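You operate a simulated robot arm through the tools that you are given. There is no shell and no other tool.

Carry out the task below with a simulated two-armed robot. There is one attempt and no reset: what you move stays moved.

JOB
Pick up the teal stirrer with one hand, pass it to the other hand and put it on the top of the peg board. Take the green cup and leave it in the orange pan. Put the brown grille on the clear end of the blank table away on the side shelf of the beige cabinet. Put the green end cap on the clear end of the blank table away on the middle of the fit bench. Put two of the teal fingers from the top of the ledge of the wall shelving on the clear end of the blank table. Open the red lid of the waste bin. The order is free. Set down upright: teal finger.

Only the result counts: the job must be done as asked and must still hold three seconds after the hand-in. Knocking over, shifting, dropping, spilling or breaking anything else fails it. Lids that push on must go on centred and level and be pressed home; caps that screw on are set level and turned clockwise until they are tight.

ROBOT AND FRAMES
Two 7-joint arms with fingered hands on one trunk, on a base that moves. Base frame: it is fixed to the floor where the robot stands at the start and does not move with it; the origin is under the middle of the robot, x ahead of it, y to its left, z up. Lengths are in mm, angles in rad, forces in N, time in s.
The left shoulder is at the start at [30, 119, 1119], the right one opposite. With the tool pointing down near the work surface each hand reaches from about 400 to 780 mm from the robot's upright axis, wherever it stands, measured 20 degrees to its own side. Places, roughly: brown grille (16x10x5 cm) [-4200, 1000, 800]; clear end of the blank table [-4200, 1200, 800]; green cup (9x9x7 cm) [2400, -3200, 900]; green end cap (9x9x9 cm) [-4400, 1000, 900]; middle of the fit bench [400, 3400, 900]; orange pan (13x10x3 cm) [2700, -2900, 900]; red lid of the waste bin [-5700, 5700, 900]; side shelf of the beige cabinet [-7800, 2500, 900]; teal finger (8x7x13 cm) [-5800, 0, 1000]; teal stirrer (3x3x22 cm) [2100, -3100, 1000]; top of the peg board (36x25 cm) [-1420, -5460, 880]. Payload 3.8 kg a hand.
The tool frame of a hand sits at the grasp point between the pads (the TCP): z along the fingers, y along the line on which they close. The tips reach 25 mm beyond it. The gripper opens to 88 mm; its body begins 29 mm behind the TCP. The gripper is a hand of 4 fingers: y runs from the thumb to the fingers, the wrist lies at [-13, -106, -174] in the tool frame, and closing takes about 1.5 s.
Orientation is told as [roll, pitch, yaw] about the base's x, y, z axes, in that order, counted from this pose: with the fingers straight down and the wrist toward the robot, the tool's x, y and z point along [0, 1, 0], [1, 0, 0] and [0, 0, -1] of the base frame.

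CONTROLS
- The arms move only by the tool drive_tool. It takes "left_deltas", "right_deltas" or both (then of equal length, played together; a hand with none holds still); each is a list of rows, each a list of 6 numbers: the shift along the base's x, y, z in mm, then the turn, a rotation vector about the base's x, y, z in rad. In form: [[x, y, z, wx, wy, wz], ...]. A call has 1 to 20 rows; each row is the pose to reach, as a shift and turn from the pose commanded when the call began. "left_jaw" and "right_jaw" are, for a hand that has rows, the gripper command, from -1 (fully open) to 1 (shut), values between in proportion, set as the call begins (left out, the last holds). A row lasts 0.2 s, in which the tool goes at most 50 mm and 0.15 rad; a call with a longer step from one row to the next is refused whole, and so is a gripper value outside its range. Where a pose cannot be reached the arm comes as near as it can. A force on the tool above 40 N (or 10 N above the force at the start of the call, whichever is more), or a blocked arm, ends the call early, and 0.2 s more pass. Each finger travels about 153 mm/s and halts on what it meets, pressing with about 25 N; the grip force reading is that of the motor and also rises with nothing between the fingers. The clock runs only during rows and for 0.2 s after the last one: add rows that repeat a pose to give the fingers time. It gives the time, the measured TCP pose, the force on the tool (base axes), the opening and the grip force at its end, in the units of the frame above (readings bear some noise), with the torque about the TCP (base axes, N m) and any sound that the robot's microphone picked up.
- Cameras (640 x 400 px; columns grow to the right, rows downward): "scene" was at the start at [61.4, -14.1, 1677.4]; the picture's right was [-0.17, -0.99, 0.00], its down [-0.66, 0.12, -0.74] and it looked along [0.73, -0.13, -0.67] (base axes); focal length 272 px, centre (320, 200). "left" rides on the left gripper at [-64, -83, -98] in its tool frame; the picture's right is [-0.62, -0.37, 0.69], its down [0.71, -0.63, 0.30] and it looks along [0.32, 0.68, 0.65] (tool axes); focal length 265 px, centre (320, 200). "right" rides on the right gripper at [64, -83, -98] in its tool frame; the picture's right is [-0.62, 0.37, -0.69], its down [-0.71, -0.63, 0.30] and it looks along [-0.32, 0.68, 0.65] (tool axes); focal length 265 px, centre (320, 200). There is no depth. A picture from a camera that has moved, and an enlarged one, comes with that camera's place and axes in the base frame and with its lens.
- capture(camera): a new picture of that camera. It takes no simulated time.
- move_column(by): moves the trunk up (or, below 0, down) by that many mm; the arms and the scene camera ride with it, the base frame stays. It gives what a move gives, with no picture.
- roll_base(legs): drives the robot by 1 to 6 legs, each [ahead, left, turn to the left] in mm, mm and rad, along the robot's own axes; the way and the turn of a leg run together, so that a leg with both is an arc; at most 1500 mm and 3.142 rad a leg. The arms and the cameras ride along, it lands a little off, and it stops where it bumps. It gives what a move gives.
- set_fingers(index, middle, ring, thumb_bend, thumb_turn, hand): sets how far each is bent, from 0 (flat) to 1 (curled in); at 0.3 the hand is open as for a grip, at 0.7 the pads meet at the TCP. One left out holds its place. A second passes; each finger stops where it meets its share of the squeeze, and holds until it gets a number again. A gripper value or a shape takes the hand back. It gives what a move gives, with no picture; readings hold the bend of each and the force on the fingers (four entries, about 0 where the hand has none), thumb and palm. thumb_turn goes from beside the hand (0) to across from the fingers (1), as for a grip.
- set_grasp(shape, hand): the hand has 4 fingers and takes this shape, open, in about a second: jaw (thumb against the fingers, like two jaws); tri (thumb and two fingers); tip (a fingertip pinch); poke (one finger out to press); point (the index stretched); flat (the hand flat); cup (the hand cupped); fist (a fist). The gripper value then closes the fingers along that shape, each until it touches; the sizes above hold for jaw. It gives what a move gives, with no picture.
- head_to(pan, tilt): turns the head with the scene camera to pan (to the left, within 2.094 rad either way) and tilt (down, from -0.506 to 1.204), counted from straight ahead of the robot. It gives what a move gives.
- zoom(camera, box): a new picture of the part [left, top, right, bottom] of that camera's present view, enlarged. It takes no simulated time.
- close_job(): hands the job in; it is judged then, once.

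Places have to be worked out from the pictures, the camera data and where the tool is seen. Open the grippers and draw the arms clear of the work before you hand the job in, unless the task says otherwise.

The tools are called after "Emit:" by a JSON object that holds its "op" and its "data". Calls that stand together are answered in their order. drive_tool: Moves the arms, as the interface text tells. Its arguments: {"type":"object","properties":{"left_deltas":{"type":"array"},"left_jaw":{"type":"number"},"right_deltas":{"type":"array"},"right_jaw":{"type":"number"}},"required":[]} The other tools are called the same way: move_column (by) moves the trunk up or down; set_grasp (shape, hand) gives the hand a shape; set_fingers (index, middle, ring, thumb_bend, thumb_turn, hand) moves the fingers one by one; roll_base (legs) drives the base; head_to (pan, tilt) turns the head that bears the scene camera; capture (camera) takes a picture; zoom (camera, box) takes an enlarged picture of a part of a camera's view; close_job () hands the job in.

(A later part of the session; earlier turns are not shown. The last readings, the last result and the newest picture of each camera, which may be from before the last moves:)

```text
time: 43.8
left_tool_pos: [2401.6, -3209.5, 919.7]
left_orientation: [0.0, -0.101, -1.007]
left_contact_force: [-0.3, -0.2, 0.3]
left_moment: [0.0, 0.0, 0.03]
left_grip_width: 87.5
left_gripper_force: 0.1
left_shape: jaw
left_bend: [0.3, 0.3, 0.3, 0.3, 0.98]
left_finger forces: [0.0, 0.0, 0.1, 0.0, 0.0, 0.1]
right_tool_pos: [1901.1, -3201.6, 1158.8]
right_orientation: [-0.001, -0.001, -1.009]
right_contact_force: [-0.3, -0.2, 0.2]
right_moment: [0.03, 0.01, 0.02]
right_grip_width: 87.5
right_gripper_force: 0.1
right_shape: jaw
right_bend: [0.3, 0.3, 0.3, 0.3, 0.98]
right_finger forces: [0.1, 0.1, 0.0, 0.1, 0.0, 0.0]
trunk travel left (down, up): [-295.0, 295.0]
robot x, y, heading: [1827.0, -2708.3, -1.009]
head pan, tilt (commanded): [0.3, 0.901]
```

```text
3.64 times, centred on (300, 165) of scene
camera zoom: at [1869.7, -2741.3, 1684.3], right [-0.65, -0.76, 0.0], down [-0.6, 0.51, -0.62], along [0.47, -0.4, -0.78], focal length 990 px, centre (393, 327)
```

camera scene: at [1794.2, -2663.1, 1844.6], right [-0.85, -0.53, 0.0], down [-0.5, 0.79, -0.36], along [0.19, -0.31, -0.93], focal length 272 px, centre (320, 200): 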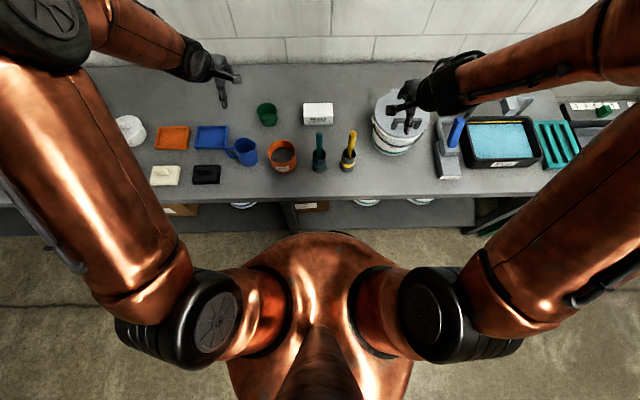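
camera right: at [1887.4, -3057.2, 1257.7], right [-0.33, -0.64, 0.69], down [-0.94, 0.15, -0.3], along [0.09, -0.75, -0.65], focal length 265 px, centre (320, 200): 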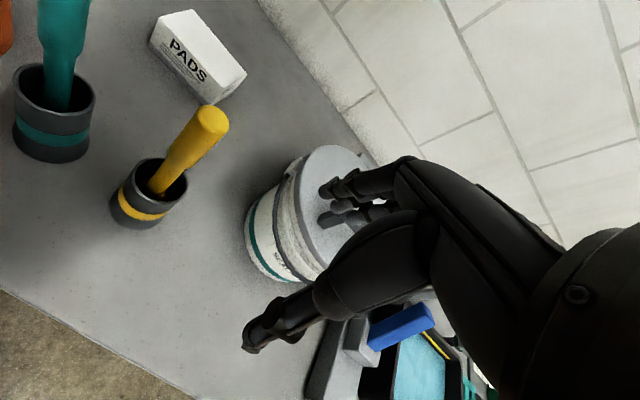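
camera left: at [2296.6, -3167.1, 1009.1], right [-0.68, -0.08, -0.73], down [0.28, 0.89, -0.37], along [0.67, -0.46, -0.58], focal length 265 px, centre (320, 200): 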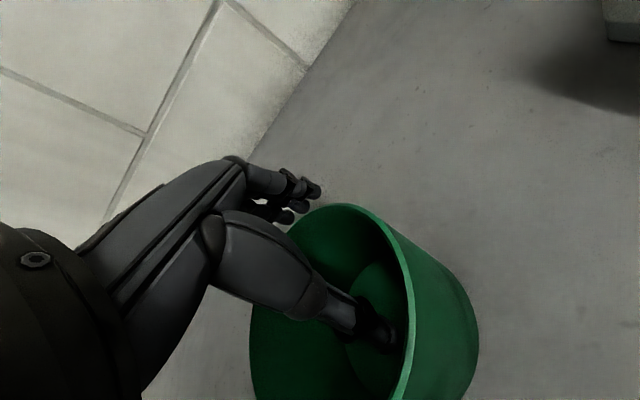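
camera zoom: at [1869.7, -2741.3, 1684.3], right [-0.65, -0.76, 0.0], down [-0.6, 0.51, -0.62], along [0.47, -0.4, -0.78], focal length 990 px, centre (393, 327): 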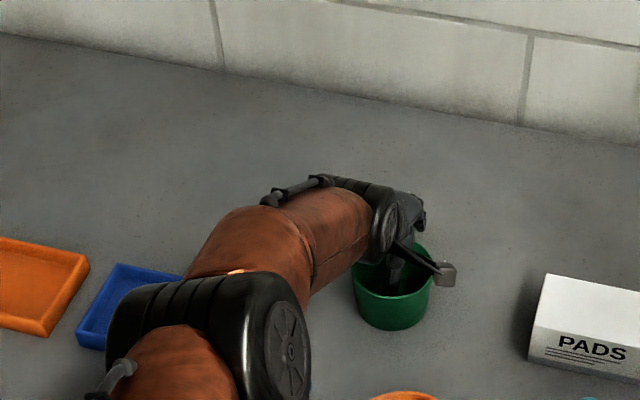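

The thumb is inside the cup and the fingers are outside the far wall. I close the left hand on the wall.

Emit:
{"op": "drive_tool", "data": {"left_deltas": [[0, 0, 0, 0, 0, 0], [0, 0, 0, 0, 0, 0], [0, 0, 0, 0, 0, 0], [0, 0, 0, 0, 0, 0], [0, 0, 0, 0, 0, 0], [0, 0, 0, 0, 0, 0], [0, 0, 0, 0, 0, 0], [0, 0, 0, 0, 0, 0], [0, 0, 0, 0, 0, 0]], "left_jaw": 1}}

Emit:
{"op": "capture", "data": {"camera": "left"}}

Emit:
{"op": "zoom", "data": {"camera": "scene", "box": [220, 110, 380, 220]}}

```text
time: 45.8
left_tool_pos: [2399.5, -3208.8, 918.5]
left_orientation: [-0.001, -0.102, -1.003]
left_contact_force: [0.8, 0.3, 0.1]
left_moment: [0.03, 0.0, -0.02]
left_grip_width: 0.0
left_gripper_force: 25.0
left_shape: jaw
left_bend: [0.7, 0.7, 0.7, 0.65, 1.0]
left_finger forces: [14.4, 6.4, 2.0, 0.0, 23.1, 0.1]
right_tool_pos: [1901.2, -3199.9, 1159.0]
right_orientation: [0.001, -0.001, -1.01]
right_contact_force: [0.2, -0.7, 0.5]
right_moment: [-0.01, -0.01, 0.02]
right_grip_width: 87.3
right_gripper_force: 0.1
right_shape: jaw
right_bend: [0.3, 0.3, 0.3, 0.3, 0.98]
right_finger forces: [0.1, 0.1, 0.0, 0.0, 0.0, 0.0]
trunk travel left (down, up): [-295.0, 295.0]
robot x, y, heading: [1826.1, -2708.9, -1.007]
head pan, tilt (commanded): [0.3, 0.901]
```

```text
taken
camera left: at [2296.2, -3167.1, 1009.2], right [-0.68, -0.08, -0.73], down [0.28, 0.89, -0.37], along [0.67, -0.46, -0.58], focal length 265 px, centre (320, 200)
```

left: 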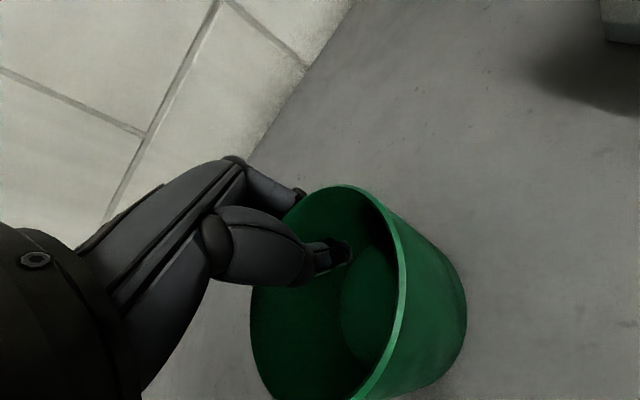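

```text
3.64 times, centred on (300, 165) of scene
camera zoom: at [1869.5, -2741.2, 1684.3], right [-0.65, -0.76, 0.0], down [-0.6, 0.51, -0.62], along [0.47, -0.4, -0.78], focal length 990 px, centre (393, 327)
```

zoom: 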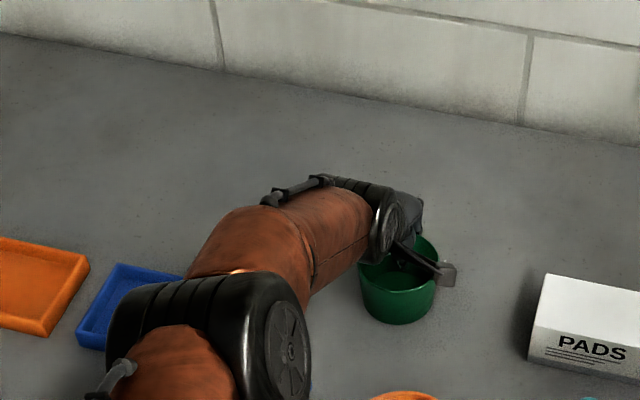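

The grip is firm (thumb 23 N against the fingers). I lift the cup 60 mm, then raise the trunk 130 mm so the right hand clears the stirrers when I roll left.

Emit:
{"op": "drive_tool", "data": {"left_deltas": [[0, 0, 10, 0, 0, 0], [0, 0, 25, 0, 0, 0], [0, 0, 45, 0, 0, 0], [0, 0, 60, 0, 0, 0], [0, 0, 60, 0, 0, 0]]}}

Emit:
{"op": "capture", "data": {"camera": "left"}}

Emit:
{"op": "move_column", "data": {"by": 130}}

Emit:
{"op": "capture", "data": {"camera": "scene"}}

```text
time: 47.0
left_tool_pos: [2398.5, -3209.5, 978.2]
left_orientation: [0.001, -0.102, -1.005]
left_contact_force: [-1.2, 0.8, -0.6]
left_moment: [-0.01, 0.0, -0.01]
left_grip_width: 0.0
left_gripper_force: 25.4
left_shape: jaw
left_bend: [0.7, 0.7, 0.7, 0.65, 1.0]
left_finger forces: [15.2, 6.2, 1.4, 0.0, 23.0, 0.0]
right_tool_pos: [1900.0, -3200.3, 1159.2]
right_orientation: [0.0, 0.0, -1.009]
right_contact_force: [-0.2, 0.4, -0.1]
right_moment: [0.0, 0.0, 0.02]
right_grip_width: 87.7
right_gripper_force: 0.1
right_shape: jaw
right_bend: [0.3, 0.3, 0.3, 0.3, 0.98]
right_finger forces: [0.0, 0.0, 0.1, 0.0, 0.1, 0.0]
trunk travel left (down, up): [-295.0, 295.0]
robot x, y, heading: [1820.9, -2705.5, -1.007]
head pan, tilt (commanded): [0.3, 0.901]
```

```text
taken
camera left: at [2295.1, -3167.0, 1068.1], right [-0.68, -0.08, -0.73], down [0.28, 0.89, -0.37], along [0.67, -0.46, -0.58], focal length 265 px, centre (320, 200)
```

left: 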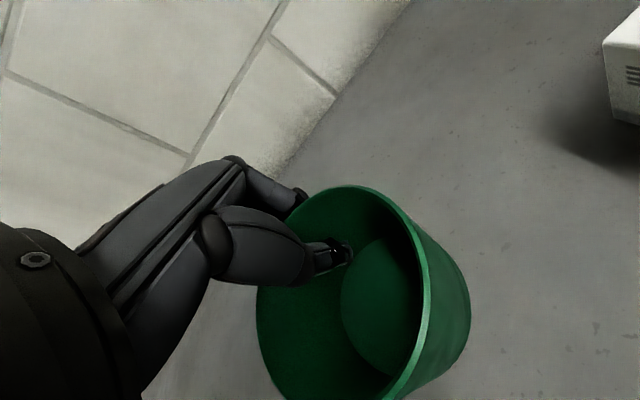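

```text
time: 48.6
left_tool_pos: [2399.2, -3210.4, 1108.5]
left_orientation: [0.0, -0.1, -1.005]
left_contact_force: [-0.3, 1.1, -1.0]
left_moment: [0.01, -0.05, 0.0]
left_grip_width: 0.0
left_gripper_force: 25.3
left_shape: jaw
left_bend: [0.7, 0.7, 0.7, 0.65, 1.0]
left_finger forces: [15.2, 6.2, 1.4, 0.0, 23.0, 0.0]
right_tool_pos: [1901.1, -3200.3, 1289.0]
right_orientation: [-0.001, 0.0, -1.009]
right_contact_force: [-0.9, -0.6, 0.5]
right_moment: [0.0, -0.02, -0.01]
right_grip_width: 87.9
right_gripper_force: 0.0
right_shape: jaw
right_bend: [0.3, 0.3, 0.3, 0.3, 0.98]
right_finger forces: [0.0, 0.0, 0.0, 0.0, 0.0, 0.1]
trunk travel left (down, up): [-425.0, 165.0]
robot x, y, heading: [1823.0, -2708.3, -1.003]
head pan, tilt (commanded): [0.3, 0.901]
```

```text
taken
camera scene: at [1869.7, -2741.4, 1814.2], right [-0.65, -0.76, 0.0], down [-0.6, 0.51, -0.62], along [0.47, -0.4, -0.78], focal length 272 px, centre (320, 200)
```

scene: 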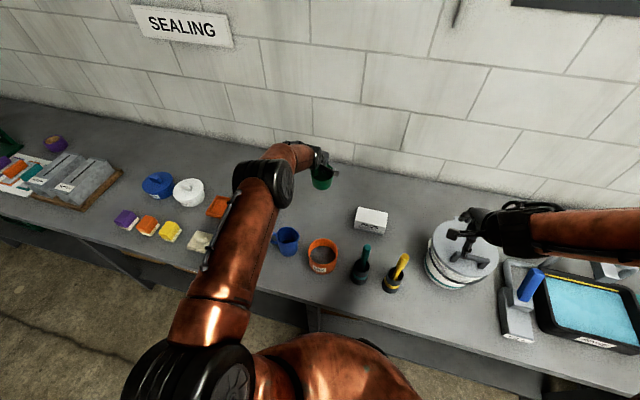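

The cup is held. I roll 390 mm to the left so the pan comes in front of the left hand.

Emit:
{"op": "roll_base", "data": {"legs": [[0, 390, 0]]}}

Emit:
{"op": "capture", "data": {"camera": "scene"}}

Emit:
{"op": "capture", "data": {"camera": "left"}}

```text
time: 51.1
left_tool_pos: [2732.4, -2997.1, 1109.2]
left_orientation: [0.0, -0.101, -1.002]
left_contact_force: [-0.4, 0.9, -0.8]
left_moment: [-0.01, -0.04, -0.01]
left_grip_width: 0.0
left_gripper_force: 25.4
left_shape: jaw
left_bend: [0.7, 0.7, 0.7, 0.65, 1.0]
left_finger forces: [15.2, 6.2, 1.4, 0.0, 23.1, 0.0]
right_tool_pos: [2235.3, -2990.7, 1288.9]
right_orientation: [-0.001, 0.0, -1.004]
right_contact_force: [-0.8, 0.0, 0.0]
right_moment: [-0.02, -0.02, -0.01]
right_grip_width: 87.3
right_gripper_force: 0.0
right_shape: jaw
right_bend: [0.3, 0.3, 0.3, 0.3, 0.98]
right_finger forces: [0.0, 0.0, 0.0, 0.0, 0.0, 0.1]
trunk travel left (down, up): [-425.0, 165.0]
robot x, y, heading: [2155.3, -2501.0, -1.008]
head pan, tilt (commanded): [0.3, 0.901]
```

```text
taken
camera scene: at [2200.7, -2531.5, 1814.3], right [-0.65, -0.76, 0.0], down [-0.6, 0.51, -0.62], along [0.47, -0.4, -0.78], focal length 272 px, centre (320, 200)
```

scene: 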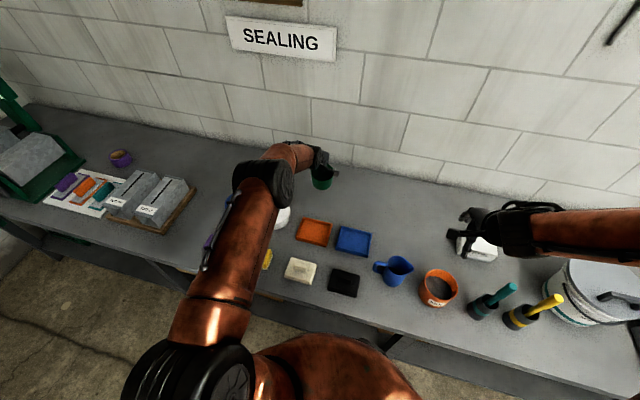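

```text
taken
camera left: at [2628.3, -2955.2, 1198.2], right [-0.68, -0.08, -0.73], down [0.28, 0.89, -0.37], along [0.68, -0.45, -0.58], focal length 265 px, centre (320, 200)
```

left: 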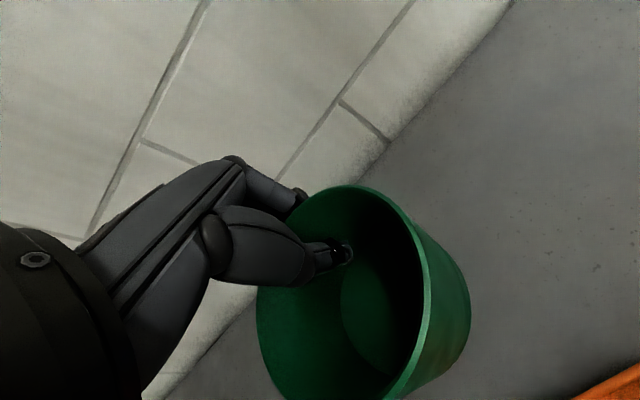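

Now I zoom on the pan and on the held cup to measure both accurately.

Emit:
{"op": "zoom", "data": {"camera": "scene", "box": [280, 150, 400, 250]}}

```text
4.00 times, centred on (340, 200) of scene
camera zoom: at [2200.7, -2531.5, 1814.3], right [-0.65, -0.76, 0.0], down [-0.6, 0.51, -0.62], along [0.47, -0.4, -0.78], focal length 1088 px, centre (240, 200)
```

zoom: 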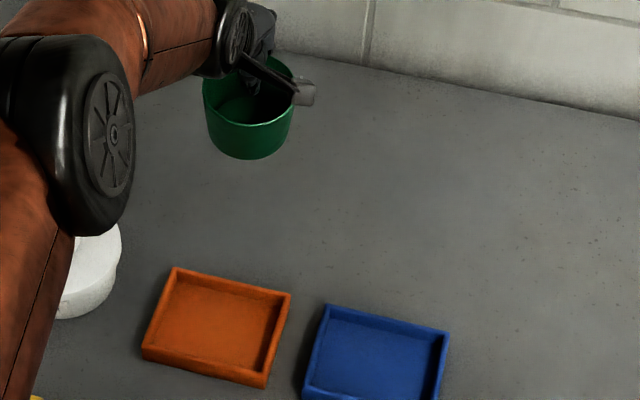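

The pan centre comes out near (2651, -2890), long side along the bench. The cup hangs tilted ~0.2 rad with its near bottom edge lowest, about 56 mm below the TCP, so I'll touch that edge down first in the pan and then release. First I move above the pan.

Emit:
{"op": "drive_tool", "data": {"left_deltas": [[-10, 15, -15, 0, 0, 0], [-20, 30, -35, 0, 0, 0], [-30, 45, -55, 0, 0, 0], [-40, 60, -75, 0, 0, 0], [-50, 75, -95, 0, 0, 0], [-60.7, 89.4, -115, 0, 0, 0], [-60.7, 89.4, -115, 0, 0, 0]]}}

Emit:
{"op": "zoom", "data": {"camera": "scene", "box": [280, 170, 400, 270]}}

Emit:
{"op": "capture", "data": {"camera": "left"}}

```text
time: 52.7
left_tool_pos: [2671.1, -2906.9, 994.1]
left_orientation: [0.001, -0.1, -1.001]
left_contact_force: [0.1, -0.5, -1.5]
left_moment: [0.0, 0.01, 0.0]
left_grip_width: 0.0
left_gripper_force: 25.3
left_shape: jaw
left_bend: [0.7, 0.7, 0.7, 0.65, 1.0]
left_finger forces: [15.2, 6.1, 1.4, 0.0, 22.9, 0.0]
right_tool_pos: [2234.4, -2991.0, 1288.8]
right_orientation: [0.001, -0.001, -1.003]
right_contact_force: [-0.1, 0.1, 0.3]
right_moment: [0.02, 0.03, 0.0]
right_grip_width: 87.6
right_gripper_force: 0.0
right_shape: jaw
right_bend: [0.3, 0.3, 0.3, 0.3, 0.98]
right_finger forces: [0.1, 0.0, 0.0, 0.1, 0.1, 0.0]
trunk travel left (down, up): [-425.0, 165.0]
robot x, y, heading: [2153.4, -2499.9, -1.004]
head pan, tilt (commanded): [0.3, 0.901]
```

```text
4.00 times, centred on (340, 220) of scene
camera zoom: at [2200.7, -2531.5, 1814.3], right [-0.65, -0.76, 0.0], down [-0.6, 0.51, -0.62], along [0.47, -0.4, -0.78], focal length 1088 px, centre (240, 120)
```

zoom: 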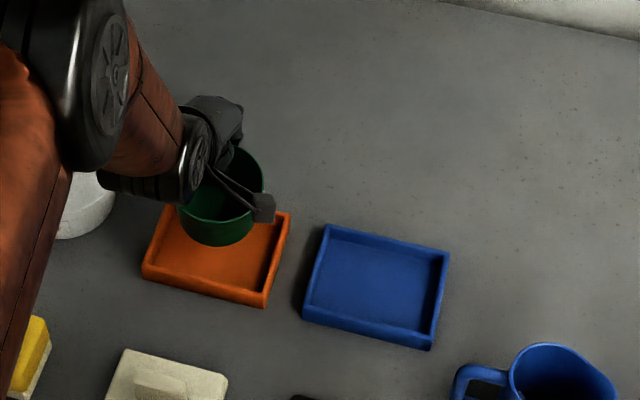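

```text
taken
camera left: at [2567.7, -2865.7, 1083.2], right [-0.68, -0.08, -0.73], down [0.28, 0.89, -0.37], along [0.68, -0.45, -0.58], focal length 265 px, centre (320, 200)
```

left: 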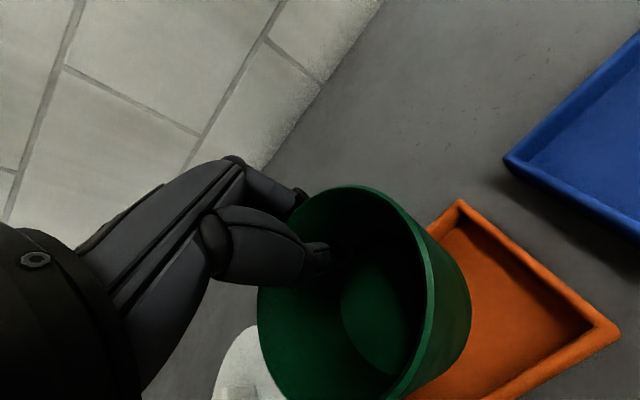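

The cup is above the pan. I zoom more tightly to check how its bottom sits relative to the pan walls.

Emit:
{"op": "zoom", "data": {"camera": "scene", "box": [305, 195, 365, 245]}}

```text
8.00 times, centred on (335, 220) of scene
camera zoom: at [2200.7, -2531.5, 1814.3], right [-0.65, -0.76, 0.0], down [-0.6, 0.51, -0.62], along [0.47, -0.4, -0.78], focal length 2177 px, centre (200, 40)
```

zoom: 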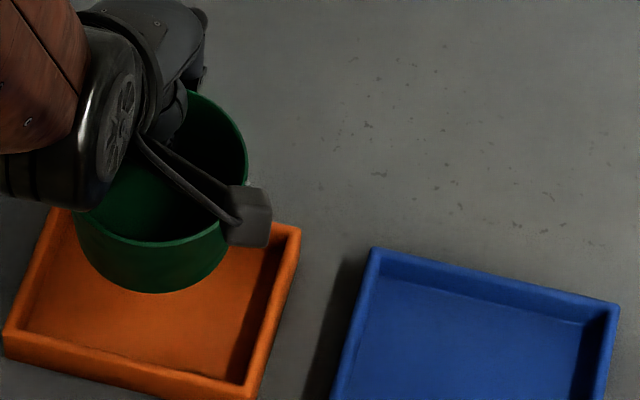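

The cup's bottom is within a few mm of the pan centre. I shift 3 mm forward and lower, in stages, watching the force for first contact with the pan floor.

Emit:
{"op": "drive_tool", "data": {"left_deltas": [[1, -1.5, -20, 0, 0, 0], [1.6, -2.5, -40, 0, 0, 0], [1.6, -2.5, -52, 0, 0, 0], [1.6, -2.5, -56, 0, 0, 0], [1.6, -2.5, -58, 0, 0, 0]]}}

Emit:
{"op": "zoom", "data": {"camera": "scene", "box": [305, 195, 365, 245]}}

Emit:
{"op": "capture", "data": {"camera": "left"}}

```text
time: 53.9
left_tool_pos: [2674.0, -2909.4, 935.2]
left_orientation: [0.0, -0.102, -1.001]
left_contact_force: [-0.8, 0.3, -0.5]
left_moment: [-0.02, 0.0, 0.0]
left_grip_width: 0.0
left_gripper_force: 25.0
left_shape: jaw
left_bend: [0.7, 0.7, 0.7, 0.65, 1.0]
left_finger forces: [15.1, 6.3, 1.4, 0.0, 22.9, 0.0]
right_tool_pos: [2234.3, -2990.7, 1289.2]
right_orientation: [0.0, -0.001, -1.003]
right_contact_force: [0.4, -0.1, 0.5]
right_moment: [0.04, 0.01, -0.01]
right_grip_width: 87.5
right_gripper_force: 0.1
right_shape: jaw
right_bend: [0.3, 0.3, 0.3, 0.3, 0.98]
right_finger forces: [0.1, 0.0, 0.1, 0.0, 0.0, 0.0]
trunk travel left (down, up): [-425.0, 165.0]
robot x, y, heading: [2157.1, -2499.6, -1.001]
head pan, tilt (commanded): [0.3, 0.901]
```

```text
8.00 times, centred on (335, 220) of scene
camera zoom: at [2200.9, -2531.4, 1814.3], right [-0.65, -0.76, 0.0], down [-0.6, 0.51, -0.62], along [0.47, -0.4, -0.78], focal length 2177 px, centre (200, 40)
```

zoom: 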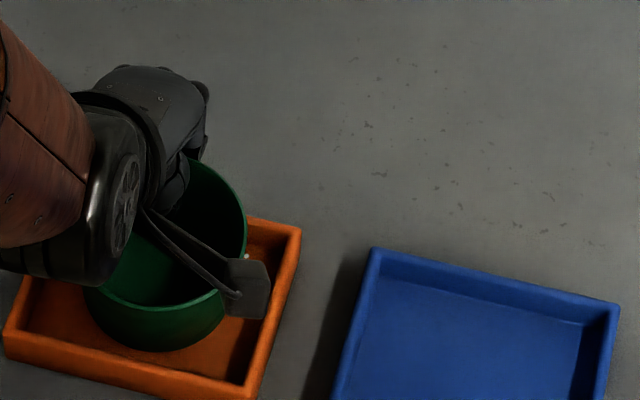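

```text
taken
camera left: at [2569.8, -2868.1, 1024.4], right [-0.68, -0.08, -0.73], down [0.28, 0.89, -0.37], along [0.68, -0.45, -0.58], focal length 265 px, centre (320, 200)
```

left: 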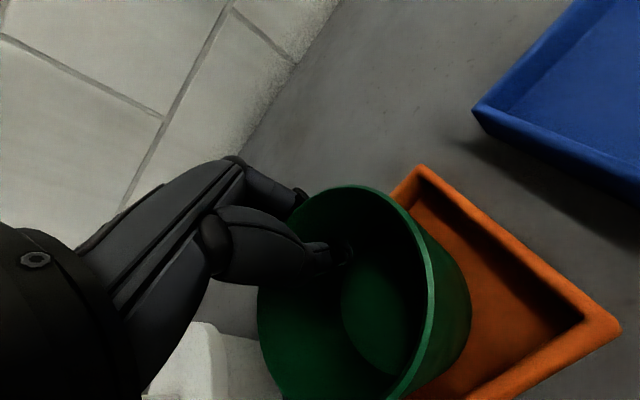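

Recomputing the pan walls from the zoom, the cup is about 6-7 mm too far from me for its inner width (~78 mm). I shift it back 6 mm and lower a little more to feel the floor.

Emit:
{"op": "drive_tool", "data": {"left_deltas": [[-3.3, 5.2, 0, 0, 0, 0], [-3.3, 5.2, -2, 0, 0, 0], [-3.3, 5.2, -4, 0, 0, 0]]}}

Emit:
{"op": "zoom", "data": {"camera": "scene", "box": [305, 195, 365, 245]}}

```text
time: 54.7
left_tool_pos: [2671.9, -2905.6, 931.4]
left_orientation: [0.0, -0.101, -1.001]
left_contact_force: [0.8, 0.6, -0.6]
left_moment: [0.0, 0.02, 0.03]
left_grip_width: 0.0
left_gripper_force: 25.2
left_shape: jaw
left_bend: [0.7, 0.7, 0.7, 0.65, 1.0]
left_finger forces: [15.3, 6.2, 1.5, 0.1, 22.8, 0.1]
right_tool_pos: [2232.9, -2990.6, 1288.3]
right_orientation: [0.0, 0.001, -1.002]
right_contact_force: [0.6, 0.0, -1.1]
right_moment: [0.0, 0.02, 0.03]
right_grip_width: 87.7
right_gripper_force: 0.1
right_shape: jaw
right_bend: [0.3, 0.3, 0.3, 0.3, 0.98]
right_finger forces: [0.0, 0.0, 0.0, 0.0, 0.1, 0.1]
trunk travel left (down, up): [-425.0, 165.0]
robot x, y, heading: [2158.3, -2496.9, -1.005]
head pan, tilt (commanded): [0.3, 0.901]
```

```text
8.00 times, centred on (335, 220) of scene
camera zoom: at [2200.9, -2531.4, 1814.3], right [-0.65, -0.76, 0.0], down [-0.6, 0.51, -0.62], along [0.47, -0.4, -0.78], focal length 2177 px, centre (200, 40)
```

zoom: 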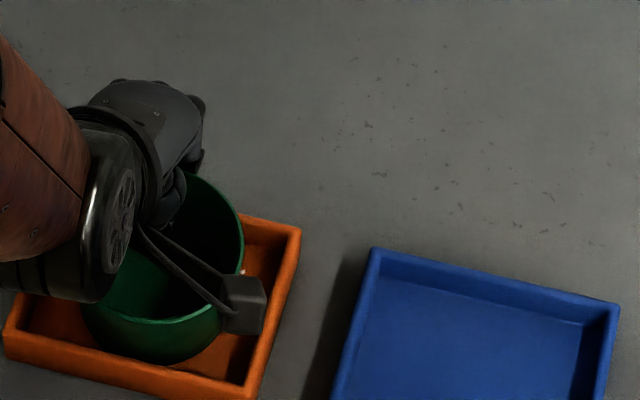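

No contact force yet. I zoom in further to see whether the cup's near edge is inside the near wall.

Emit:
{"op": "zoom", "data": {"camera": "scene", "box": [295, 220, 335, 250]}}

Emit:
{"op": "zoom", "data": {"camera": "left", "box": [240, 160, 640, 400]}}

```text
13.33 times, centred on (315, 235) of scene
camera zoom: at [2200.9, -2531.4, 1814.3], right [-0.65, -0.76, 0.0], down [-0.6, 0.51, -0.62], along [0.47, -0.4, -0.78], focal length 3628 px, centre (387, -267)
```

zoom: 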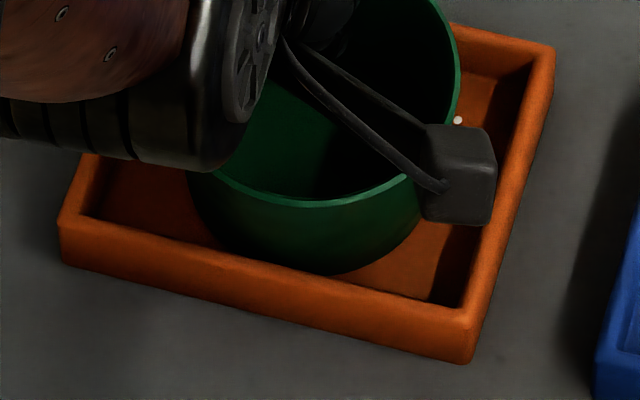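

```text
1.60 times, centred on (440, 280) of left
camera zoom: at [2566.3, -2863.0, 1021.2], right [-0.68, -0.08, -0.73], down [0.28, 0.89, -0.37], along [0.68, -0.45, -0.58], focal length 425 px, centre (128, 72)
```

zoom: 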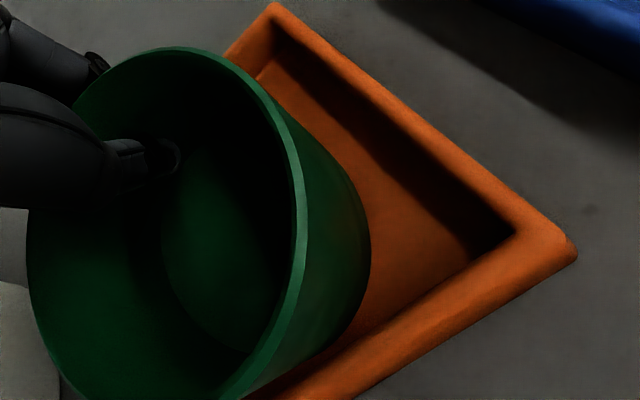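

The near bottom edge is inside the near wall. I keep lowering in 2 mm steps until I feel the floor.

Emit:
{"op": "drive_tool", "data": {"left_deltas": [[0, 0, -2, 0, 0, 0], [0, 0, -4, 0, 0, 0], [0, 0, -4, 0, 0, 0]]}}

Emit:
{"op": "drive_tool", "data": {"left_deltas": [[0, 0, -2, 0, 0, 0], [0, 0, -3, 0, 0, 0], [0, 0, -3, 0, 0, 0]]}}

```text
time: 55.5
left_tool_pos: [2671.2, -2903.1, 928.6]
left_orientation: [0.0, -0.101, -1.002]
left_contact_force: [-0.2, -0.2, -0.4]
left_moment: [-0.01, 0.03, -0.01]
left_grip_width: 0.1
left_gripper_force: 24.4
left_shape: jaw
left_bend: [0.7, 0.7, 0.7, 0.65, 1.0]
left_finger forces: [15.6, 6.1, 1.5, 0.0, 23.2, 0.1]
right_tool_pos: [2234.4, -2990.1, 1288.8]
right_orientation: [-0.001, 0.001, -1.003]
right_contact_force: [-0.8, 0.4, 0.7]
right_moment: [0.05, -0.03, 0.04]
right_grip_width: 88.0
right_gripper_force: 0.2
right_shape: jaw
right_bend: [0.3, 0.3, 0.3, 0.3, 0.98]
right_finger forces: [0.0, 0.1, 0.0, 0.0, 0.0, 0.0]
trunk travel left (down, up): [-425.0, 165.0]
robot x, y, heading: [2156.3, -2503.3, -0.999]
head pan, tilt (commanded): [0.3, 0.901]
```

```text
time: 56.3
left_tool_pos: [2671.3, -2904.1, 925.3]
left_orientation: [-0.002, -0.102, -1.0]
left_contact_force: [0.7, 0.3, 0.9]
left_moment: [0.02, 0.05, -0.03]
left_grip_width: 0.0
left_gripper_force: 24.7
left_shape: jaw
left_bend: [0.7, 0.7, 0.7, 0.66, 1.0]
left_finger forces: [15.7, 6.3, 1.6, 0.0, 23.8, 0.0]
right_tool_pos: [2233.3, -2990.9, 1288.3]
right_orientation: [-0.001, 0.0, -1.004]
right_contact_force: [-0.6, -0.1, 1.0]
right_moment: [0.01, -0.02, -0.01]
right_grip_width: 87.4
right_gripper_force: 0.1
right_shape: jaw
right_bend: [0.3, 0.3, 0.3, 0.3, 0.98]
right_finger forces: [0.0, 0.1, 0.0, 0.0, 0.0, 0.0]
trunk travel left (down, up): [-425.0, 165.0]
robot x, y, heading: [2158.4, -2497.5, -1.004]
head pan, tilt (commanded): [0.3, 0.901]
```

Finger loads shifted slightly and the vertical force turned positive, suggesting light contact. I check visually before releasing.

Emit:
{"op": "zoom", "data": {"camera": "scene", "box": [295, 220, 335, 250]}}

Emit:
{"op": "zoom", "data": {"camera": "left", "box": [240, 160, 640, 400]}}

```text
13.33 times, centred on (315, 235) of scene
camera zoom: at [2200.8, -2531.3, 1814.3], right [-0.65, -0.76, 0.0], down [-0.6, 0.51, -0.62], along [0.47, -0.4, -0.78], focal length 3628 px, centre (387, -267)
```

zoom: 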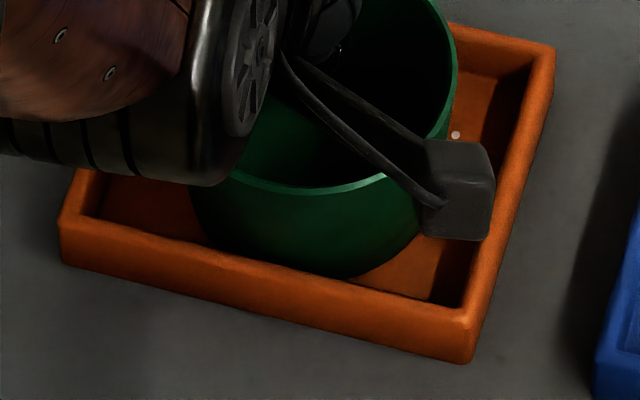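

```text
1.60 times, centred on (440, 280) of left
camera zoom: at [2566.4, -2862.5, 1014.4], right [-0.68, -0.09, -0.73], down [0.28, 0.89, -0.37], along [0.68, -0.45, -0.58], focal length 425 px, centre (128, 72)
```

zoom: 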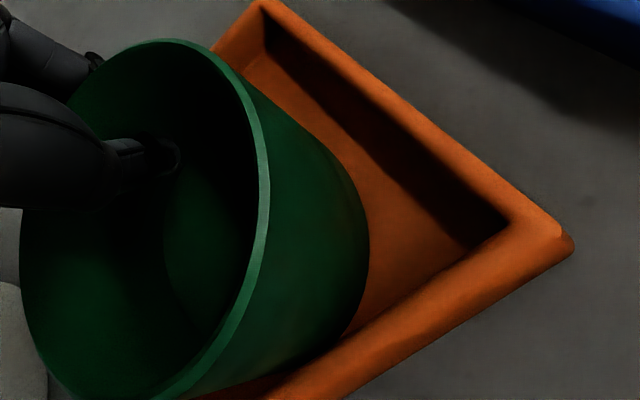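

The cup's near edge is on the pan floor and the cup has started to level itself. The fingertips are about level with the far pan wall, so I raise 6 mm and then open the hand.

Emit:
{"op": "drive_tool", "data": {"left_deltas": [[0, 0, 3, 0, 0, 0], [0, 0, 6, 0, 0, 0], [0, 0, 6, 0, 0, 0]]}}

Emit:
{"op": "drive_tool", "data": {"left_deltas": [[0, 0, 0, 0, 0, 0], [0, 0, 0, 0, 0, 0], [0, 0, 0, 0, 0, 0], [0, 0, 0, 0, 0, 0], [0, 0, 0, 0, 0, 0]], "left_jaw": -1}}

Emit:
{"op": "zoom", "data": {"camera": "scene", "box": [295, 210, 335, 250]}}

Emit:
{"op": "capture", "data": {"camera": "left"}}

```text
time: 57.1
left_tool_pos: [2669.4, -2904.5, 930.7]
left_orientation: [0.001, -0.1, -1.003]
left_contact_force: [0.7, -0.2, -0.1]
left_moment: [0.02, -0.02, 0.01]
left_grip_width: 0.1
left_gripper_force: 25.0
left_shape: jaw
left_bend: [0.7, 0.7, 0.7, 0.66, 1.0]
left_finger forces: [15.6, 6.2, 1.2, 0.0, 23.2, 0.1]
right_tool_pos: [2235.1, -2990.6, 1289.3]
right_orientation: [0.0, -0.001, -1.005]
right_contact_force: [-1.2, -0.2, 0.5]
right_moment: [-0.01, 0.02, 0.01]
right_grip_width: 87.6
right_gripper_force: 0.1
right_shape: jaw
right_bend: [0.3, 0.3, 0.3, 0.3, 0.98]
right_finger forces: [0.0, 0.1, 0.1, 0.0, 0.1, 0.1]
trunk travel left (down, up): [-425.0, 165.0]
robot x, y, heading: [2151.9, -2497.9, -1.002]
head pan, tilt (commanded): [0.3, 0.901]
```

```text
time: 58.3
left_tool_pos: [2670.6, -2905.5, 930.3]
left_orientation: [0.001, -0.1, -1.002]
left_contact_force: [0.0, 0.1, 0.3]
left_moment: [0.04, 0.01, 0.01]
left_grip_width: 87.7
left_gripper_force: 0.0
left_shape: jaw
left_bend: [0.3, 0.3, 0.3, 0.3, 0.98]
left_finger forces: [0.0, 0.1, 0.0, 0.0, 0.0, 0.0]
right_tool_pos: [2233.8, -2989.7, 1289.8]
right_orientation: [0.0, 0.002, -1.004]
right_contact_force: [0.8, 0.2, -0.5]
right_moment: [-0.04, 0.03, 0.01]
right_grip_width: 87.4
right_gripper_force: 0.0
right_shape: jaw
right_bend: [0.3, 0.3, 0.3, 0.3, 0.98]
right_finger forces: [0.0, 0.1, 0.0, 0.0, 0.1, 0.0]
trunk travel left (down, up): [-425.0, 165.0]
robot x, y, heading: [2155.1, -2500.2, -1.005]
head pan, tilt (commanded): [0.3, 0.901]
```

```text
10.00 times, centred on (315, 230) of scene
camera zoom: at [2200.8, -2531.3, 1814.3], right [-0.65, -0.76, 0.0], down [-0.6, 0.51, -0.62], along [0.47, -0.4, -0.78], focal length 2721 px, centre (370, -100)
```

zoom: 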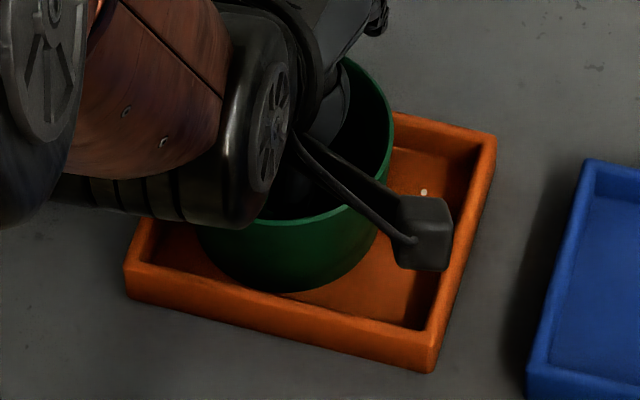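

```text
taken
camera left: at [2565.9, -2863.0, 1020.2], right [-0.68, -0.08, -0.73], down [0.28, 0.89, -0.37], along [0.68, -0.45, -0.58], focal length 265 px, centre (320, 200)
```

left: 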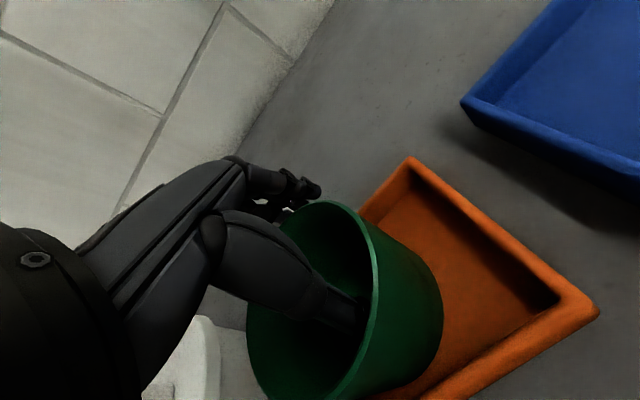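

The cup stands in the pan. I lift the hand straight up out of it.

Emit:
{"op": "drive_tool", "data": {"left_deltas": [[0, 0, 10, 0, 0, 0], [0, 0, 25, 0, 0, 0], [0, 0, 45, 0, 0, 0], [0, 0, 70, 0, 0, 0], [0, 0, 100, 0, 0, 0], [0, 0, 140, 0, 0, 0], [0, 0, 180, 0, 0, 0]]}}

Emit:
{"op": "zoom", "data": {"camera": "scene", "box": [280, 190, 360, 250]}}

Emit:
{"op": "capture", "data": {"camera": "left"}}

```text
time: 59.9
left_tool_pos: [2671.1, -2902.4, 1111.3]
left_orientation: [0.001, -0.1, -0.999]
left_contact_force: [-0.2, -1.4, -0.8]
left_moment: [0.01, -0.02, -0.01]
left_grip_width: 87.7
left_gripper_force: 0.1
left_shape: jaw
left_bend: [0.3, 0.3, 0.3, 0.3, 0.98]
left_finger forces: [0.0, 0.1, 0.1, 0.1, 0.1, 0.0]
right_tool_pos: [2233.7, -2991.2, 1289.9]
right_orientation: [0.002, -0.001, -1.003]
right_contact_force: [-0.1, 0.1, -0.7]
right_moment: [0.01, 0.01, 0.04]
right_grip_width: 87.5
right_gripper_force: 0.2
right_shape: jaw
right_bend: [0.3, 0.3, 0.3, 0.3, 0.98]
right_finger forces: [0.0, 0.1, 0.0, 0.0, 0.0, 0.0]
trunk travel left (down, up): [-425.0, 165.0]
robot x, y, heading: [2154.9, -2498.6, -1.008]
head pan, tilt (commanded): [0.3, 0.901]
```

```text
6.67 times, centred on (320, 220) of scene
camera zoom: at [2199.9, -2530.6, 1814.4], right [-0.65, -0.76, 0.0], down [-0.6, 0.51, -0.62], along [0.47, -0.4, -0.78], focal length 1814 px, centre (320, 67)
```

zoom: 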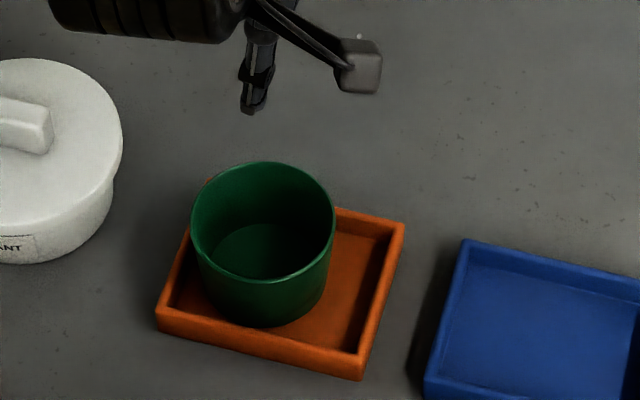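

```text
taken
camera left: at [2566.1, -2861.6, 1200.9], right [-0.68, -0.08, -0.73], down [0.28, 0.89, -0.37], along [0.68, -0.45, -0.58], focal length 265 px, centre (320, 200)
```

left: 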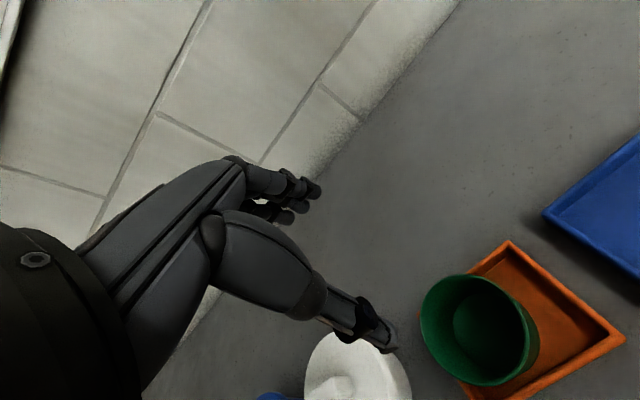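

The cup sits flat in the orange pan. Next the stirrer: I roll 200 mm to the right so it comes under the raised right hand, and look at it closely.

Emit:
{"op": "roll_base", "data": {"legs": [[0, -200, 0]]}}

Emit:
{"op": "head_to", "data": {"pan": -0.3, "tilt": 0.9}}

Emit:
{"op": "zoom", "data": {"camera": "scene", "box": [240, 150, 400, 250]}}

Emit:
{"op": "capture", "data": {"camera": "right"}}

```text
time: 61.5
left_tool_pos: [2499.3, -3012.2, 1111.2]
left_orientation: [-0.001, -0.101, -1.003]
left_contact_force: [-0.3, -0.3, -0.4]
left_moment: [0.0, 0.0, 0.03]
left_grip_width: 87.7
left_gripper_force: 0.2
left_shape: jaw
left_bend: [0.3, 0.3, 0.3, 0.3, 0.98]
left_finger forces: [0.0, 0.0, 0.1, 0.0, 0.0, 0.1]
right_tool_pos: [2062.2, -3100.7, 1288.7]
right_orientation: [0.001, -0.001, -1.005]
right_contact_force: [-0.1, -0.5, -0.2]
right_moment: [-0.02, -0.01, 0.01]
right_grip_width: 87.7
right_gripper_force: 0.1
right_shape: jaw
right_bend: [0.3, 0.3, 0.3, 0.3, 0.98]
right_finger forces: [0.0, 0.1, 0.0, 0.0, 0.1, 0.0]
trunk travel left (down, up): [-425.0, 165.0]
robot x, y, heading: [1983.9, -2605.9, -1.008]
head pan, tilt (commanded): [0.3, 0.901]
```

```text
time: 62.5
left_tool_pos: [2500.4, -3013.8, 1111.9]
left_orientation: [0.0, -0.101, -1.002]
left_contact_force: [1.3, 0.3, -0.4]
left_moment: [-0.02, 0.0, -0.02]
left_grip_width: 87.9
left_gripper_force: 0.0
left_shape: jaw
left_bend: [0.3, 0.3, 0.3, 0.3, 0.98]
left_finger forces: [0.0, 0.0, 0.1, 0.1, 0.1, 0.0]
right_tool_pos: [2062.9, -3099.5, 1289.8]
right_orientation: [0.0, -0.001, -1.006]
right_contact_force: [0.4, 0.2, -0.2]
right_moment: [0.02, 0.02, -0.03]
right_grip_width: 87.7
right_gripper_force: 0.0
right_shape: jaw
right_bend: [0.3, 0.3, 0.3, 0.3, 0.98]
right_finger forces: [0.0, 0.0, 0.0, 0.0, 0.0, 0.0]
trunk travel left (down, up): [-425.0, 165.0]
robot x, y, heading: [1984.4, -2608.3, -1.004]
head pan, tilt (commanded): [-0.3, 0.901]
```

```text
4.00 times, centred on (320, 200) of scene
camera zoom: at [1992.7, -2663.4, 1814.3], right [-0.97, -0.26, 0.0], down [-0.21, 0.76, -0.62], along [0.16, -0.6, -0.78], focal length 1088 px, centre (320, 200)
```

zoom: 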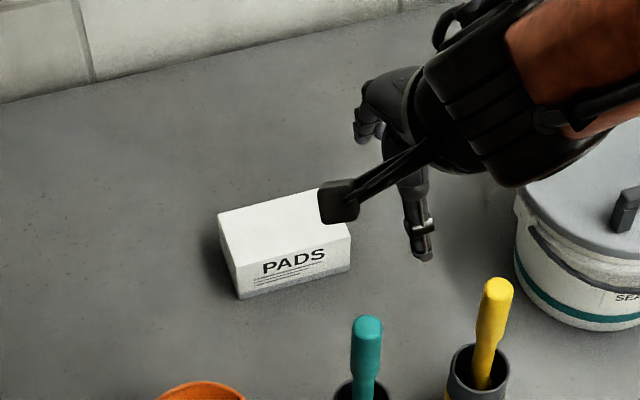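

```text
taken
camera right: at [2073.0, -2993.7, 1387.7], right [-0.33, -0.64, 0.69], down [-0.94, 0.15, -0.3], along [0.09, -0.75, -0.65], focal length 265 px, centre (320, 200)
```

right: 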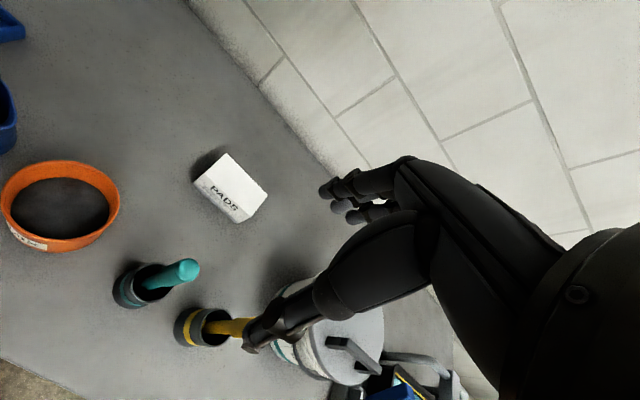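

Two views put the stirrer's top at about (2074, -3093, 1112), nearly upright. I lower the right hand to just above it to check alignment.

Emit:
{"op": "drive_tool", "data": {"right_deltas": [[3, 2, -35, 0, 0, 0], [6, 4, -70, 0, 0, 0], [9, 5, -105, 0, 0, 0], [11.5, 6.5, -135, 0, 0, 0], [11.5, 6.5, -135, 0, 0, 0]]}}

Emit:
{"op": "capture", "data": {"camera": "right"}}

Emit:
{"op": "zoom", "data": {"camera": "scene", "box": [260, 170, 420, 270]}}

```text
time: 63.7
left_tool_pos: [2500.1, -3013.2, 1110.9]
left_orientation: [0.0, -0.101, -1.005]
left_contact_force: [0.6, -0.3, 0.0]
left_moment: [0.0, -0.02, 0.02]
left_grip_width: 87.8
left_gripper_force: 0.1
left_shape: jaw
left_bend: [0.3, 0.3, 0.3, 0.3, 0.98]
left_finger forces: [0.0, 0.0, 0.1, 0.1, 0.1, 0.0]
right_tool_pos: [2072.4, -3092.8, 1153.3]
right_orientation: [-0.001, 0.0, -1.005]
right_contact_force: [0.3, 1.1, -0.1]
right_moment: [0.05, 0.01, 0.0]
right_grip_width: 87.6
right_gripper_force: 0.0
right_shape: jaw
right_bend: [0.3, 0.3, 0.3, 0.3, 0.98]
right_finger forces: [0.0, 0.0, 0.0, 0.1, 0.0, 0.1]
trunk travel left (down, up): [-425.0, 165.0]
robot x, y, heading: [1984.5, -2606.7, -1.006]
head pan, tilt (commanded): [-0.3, 0.901]
```

```text
taken
camera right: at [2084.4, -2987.5, 1252.7], right [-0.33, -0.64, 0.69], down [-0.94, 0.15, -0.31], along [0.09, -0.75, -0.65], focal length 265 px, centre (320, 200)
```

right: 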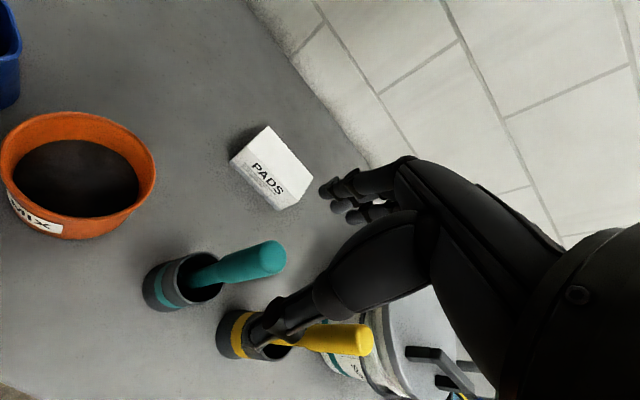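

```text
4.00 times, centred on (340, 220) of scene
camera zoom: at [1992.1, -2663.0, 1814.4], right [-0.97, -0.26, 0.0], down [-0.2, 0.76, -0.62], along [0.16, -0.6, -0.78], focal length 1088 px, centre (240, 120)
```

zoom: 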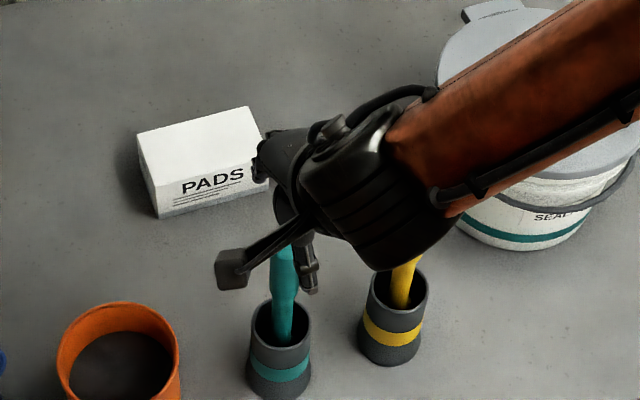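

The stirrer's top lies almost exactly under the grasp point. I lower 65 mm so the fingers and thumb straddle the top of it, without touching the palm.

Emit:
{"op": "drive_tool", "data": {"right_deltas": [[0, 0, -15, 0, 0, 0], [0, 0, -30, 0, 0, 0], [0, 0, -45, 0, 0, 0], [0, 0, -58, 0, 0, 0], [0, 0, -65, 0, 0, 0]]}}

Emit:
{"op": "capture", "data": {"camera": "right"}}

Emit:
{"op": "zoom", "data": {"camera": "scene", "box": [260, 170, 420, 270]}}

```text
time: 64.9
left_tool_pos: [2498.4, -3013.3, 1110.8]
left_orientation: [0.001, -0.101, -1.003]
left_contact_force: [0.5, 0.1, 0.5]
left_moment: [0.01, -0.01, 0.0]
left_grip_width: 87.7
left_gripper_force: 0.1
left_shape: jaw
left_bend: [0.3, 0.3, 0.3, 0.3, 0.98]
left_finger forces: [0.0, 0.0, 0.0, 0.1, 0.0, 0.1]
right_tool_pos: [2074.3, -3094.4, 1088.4]
right_orientation: [-0.001, 0.0, -1.007]
right_contact_force: [0.3, 0.4, 0.4]
right_moment: [0.0, -0.02, -0.02]
right_grip_width: 87.8
right_gripper_force: 0.1
right_shape: jaw
right_bend: [0.3, 0.3, 0.3, 0.3, 0.98]
right_finger forces: [0.1, 0.0, 0.0, 0.1, 0.1, 0.0]
trunk travel left (down, up): [-425.0, 165.0]
robot x, y, heading: [1985.6, -2607.0, -1.004]
head pan, tilt (commanded): [-0.3, 0.901]
```

```text
taken
camera right: at [2084.5, -2987.7, 1186.9], right [-0.33, -0.64, 0.69], down [-0.94, 0.15, -0.3], along [0.09, -0.75, -0.65], focal length 265 px, centre (320, 200)
```

right: 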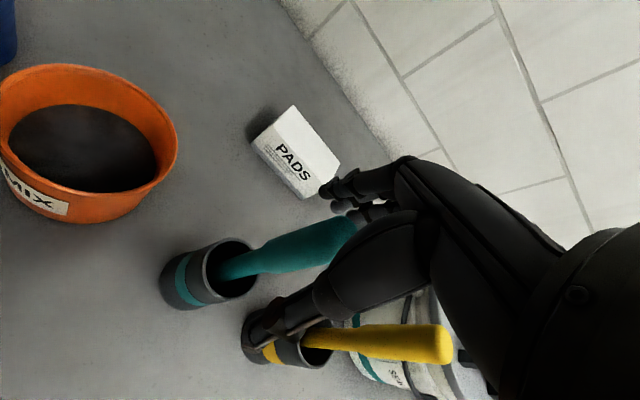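

```text
4.00 times, centred on (340, 220) of scene
camera zoom: at [1992.0, -2663.8, 1814.3], right [-0.97, -0.26, 0.0], down [-0.2, 0.76, -0.62], along [0.16, -0.6, -0.78], focal length 1088 px, centre (240, 120)
```

zoom: 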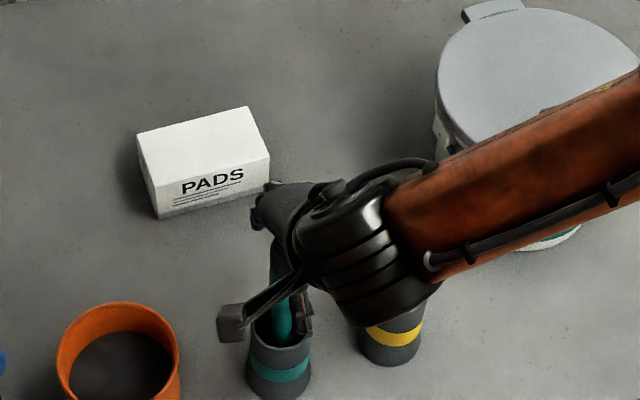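

The stick is between the thumb and the fingers. I close the right hand.

Emit:
{"op": "drive_tool", "data": {"right_deltas": [[0, 0, 0, 0, 0, 0], [0, 0, 0, 0, 0, 0], [0, 0, 0, 0, 0, 0], [0, 0, 0, 0, 0, 0], [0, 0, 0, 0, 0, 0], [0, 0, 0, 0, 0, 0], [0, 0, 0, 0, 0, 0], [0, 0, 0, 0, 0, 0]], "right_jaw": 1}}

Emit:
{"op": "capture", "data": {"camera": "right"}}

```text
time: 66.7
left_tool_pos: [2499.7, -3012.7, 1110.0]
left_orientation: [0.001, -0.101, -1.004]
left_contact_force: [-0.7, 0.1, -0.3]
left_moment: [-0.02, -0.02, 0.0]
left_grip_width: 87.6
left_gripper_force: 0.1
left_shape: jaw
left_bend: [0.3, 0.3, 0.3, 0.3, 0.98]
left_finger forces: [0.1, 0.0, 0.0, 0.0, 0.1, 0.0]
right_tool_pos: [2074.0, -3093.3, 1088.3]
right_orientation: [0.002, 0.001, -1.004]
right_contact_force: [-0.4, 0.3, 0.2]
right_moment: [0.01, 0.0, -0.04]
right_grip_width: 15.9
right_gripper_force: 24.9
right_shape: jaw
right_bend: [0.73, 0.59, 0.68, 0.75, 1.0]
right_finger forces: [12.0, 9.7, 0.0, 0.0, 21.3, 0.0]
trunk travel left (down, up): [-425.0, 165.0]
robot x, y, heading: [1985.5, -2607.7, -1.01]
head pan, tilt (commanded): [-0.3, 0.901]
```

```text
taken
camera right: at [2084.4, -2987.8, 1187.0], right [-0.33, -0.64, 0.69], down [-0.94, 0.15, -0.3], along [0.09, -0.75, -0.65], focal length 265 px, centre (320, 200)
```

right: 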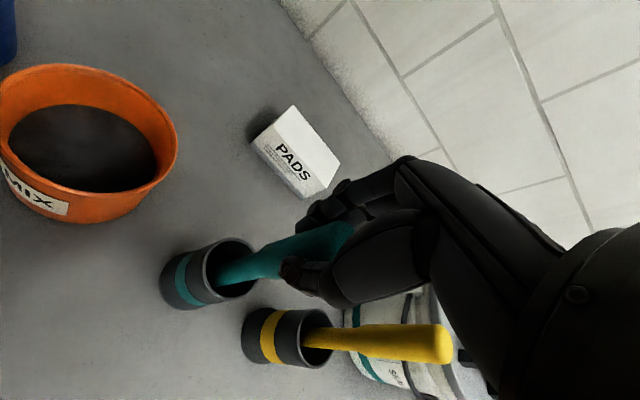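

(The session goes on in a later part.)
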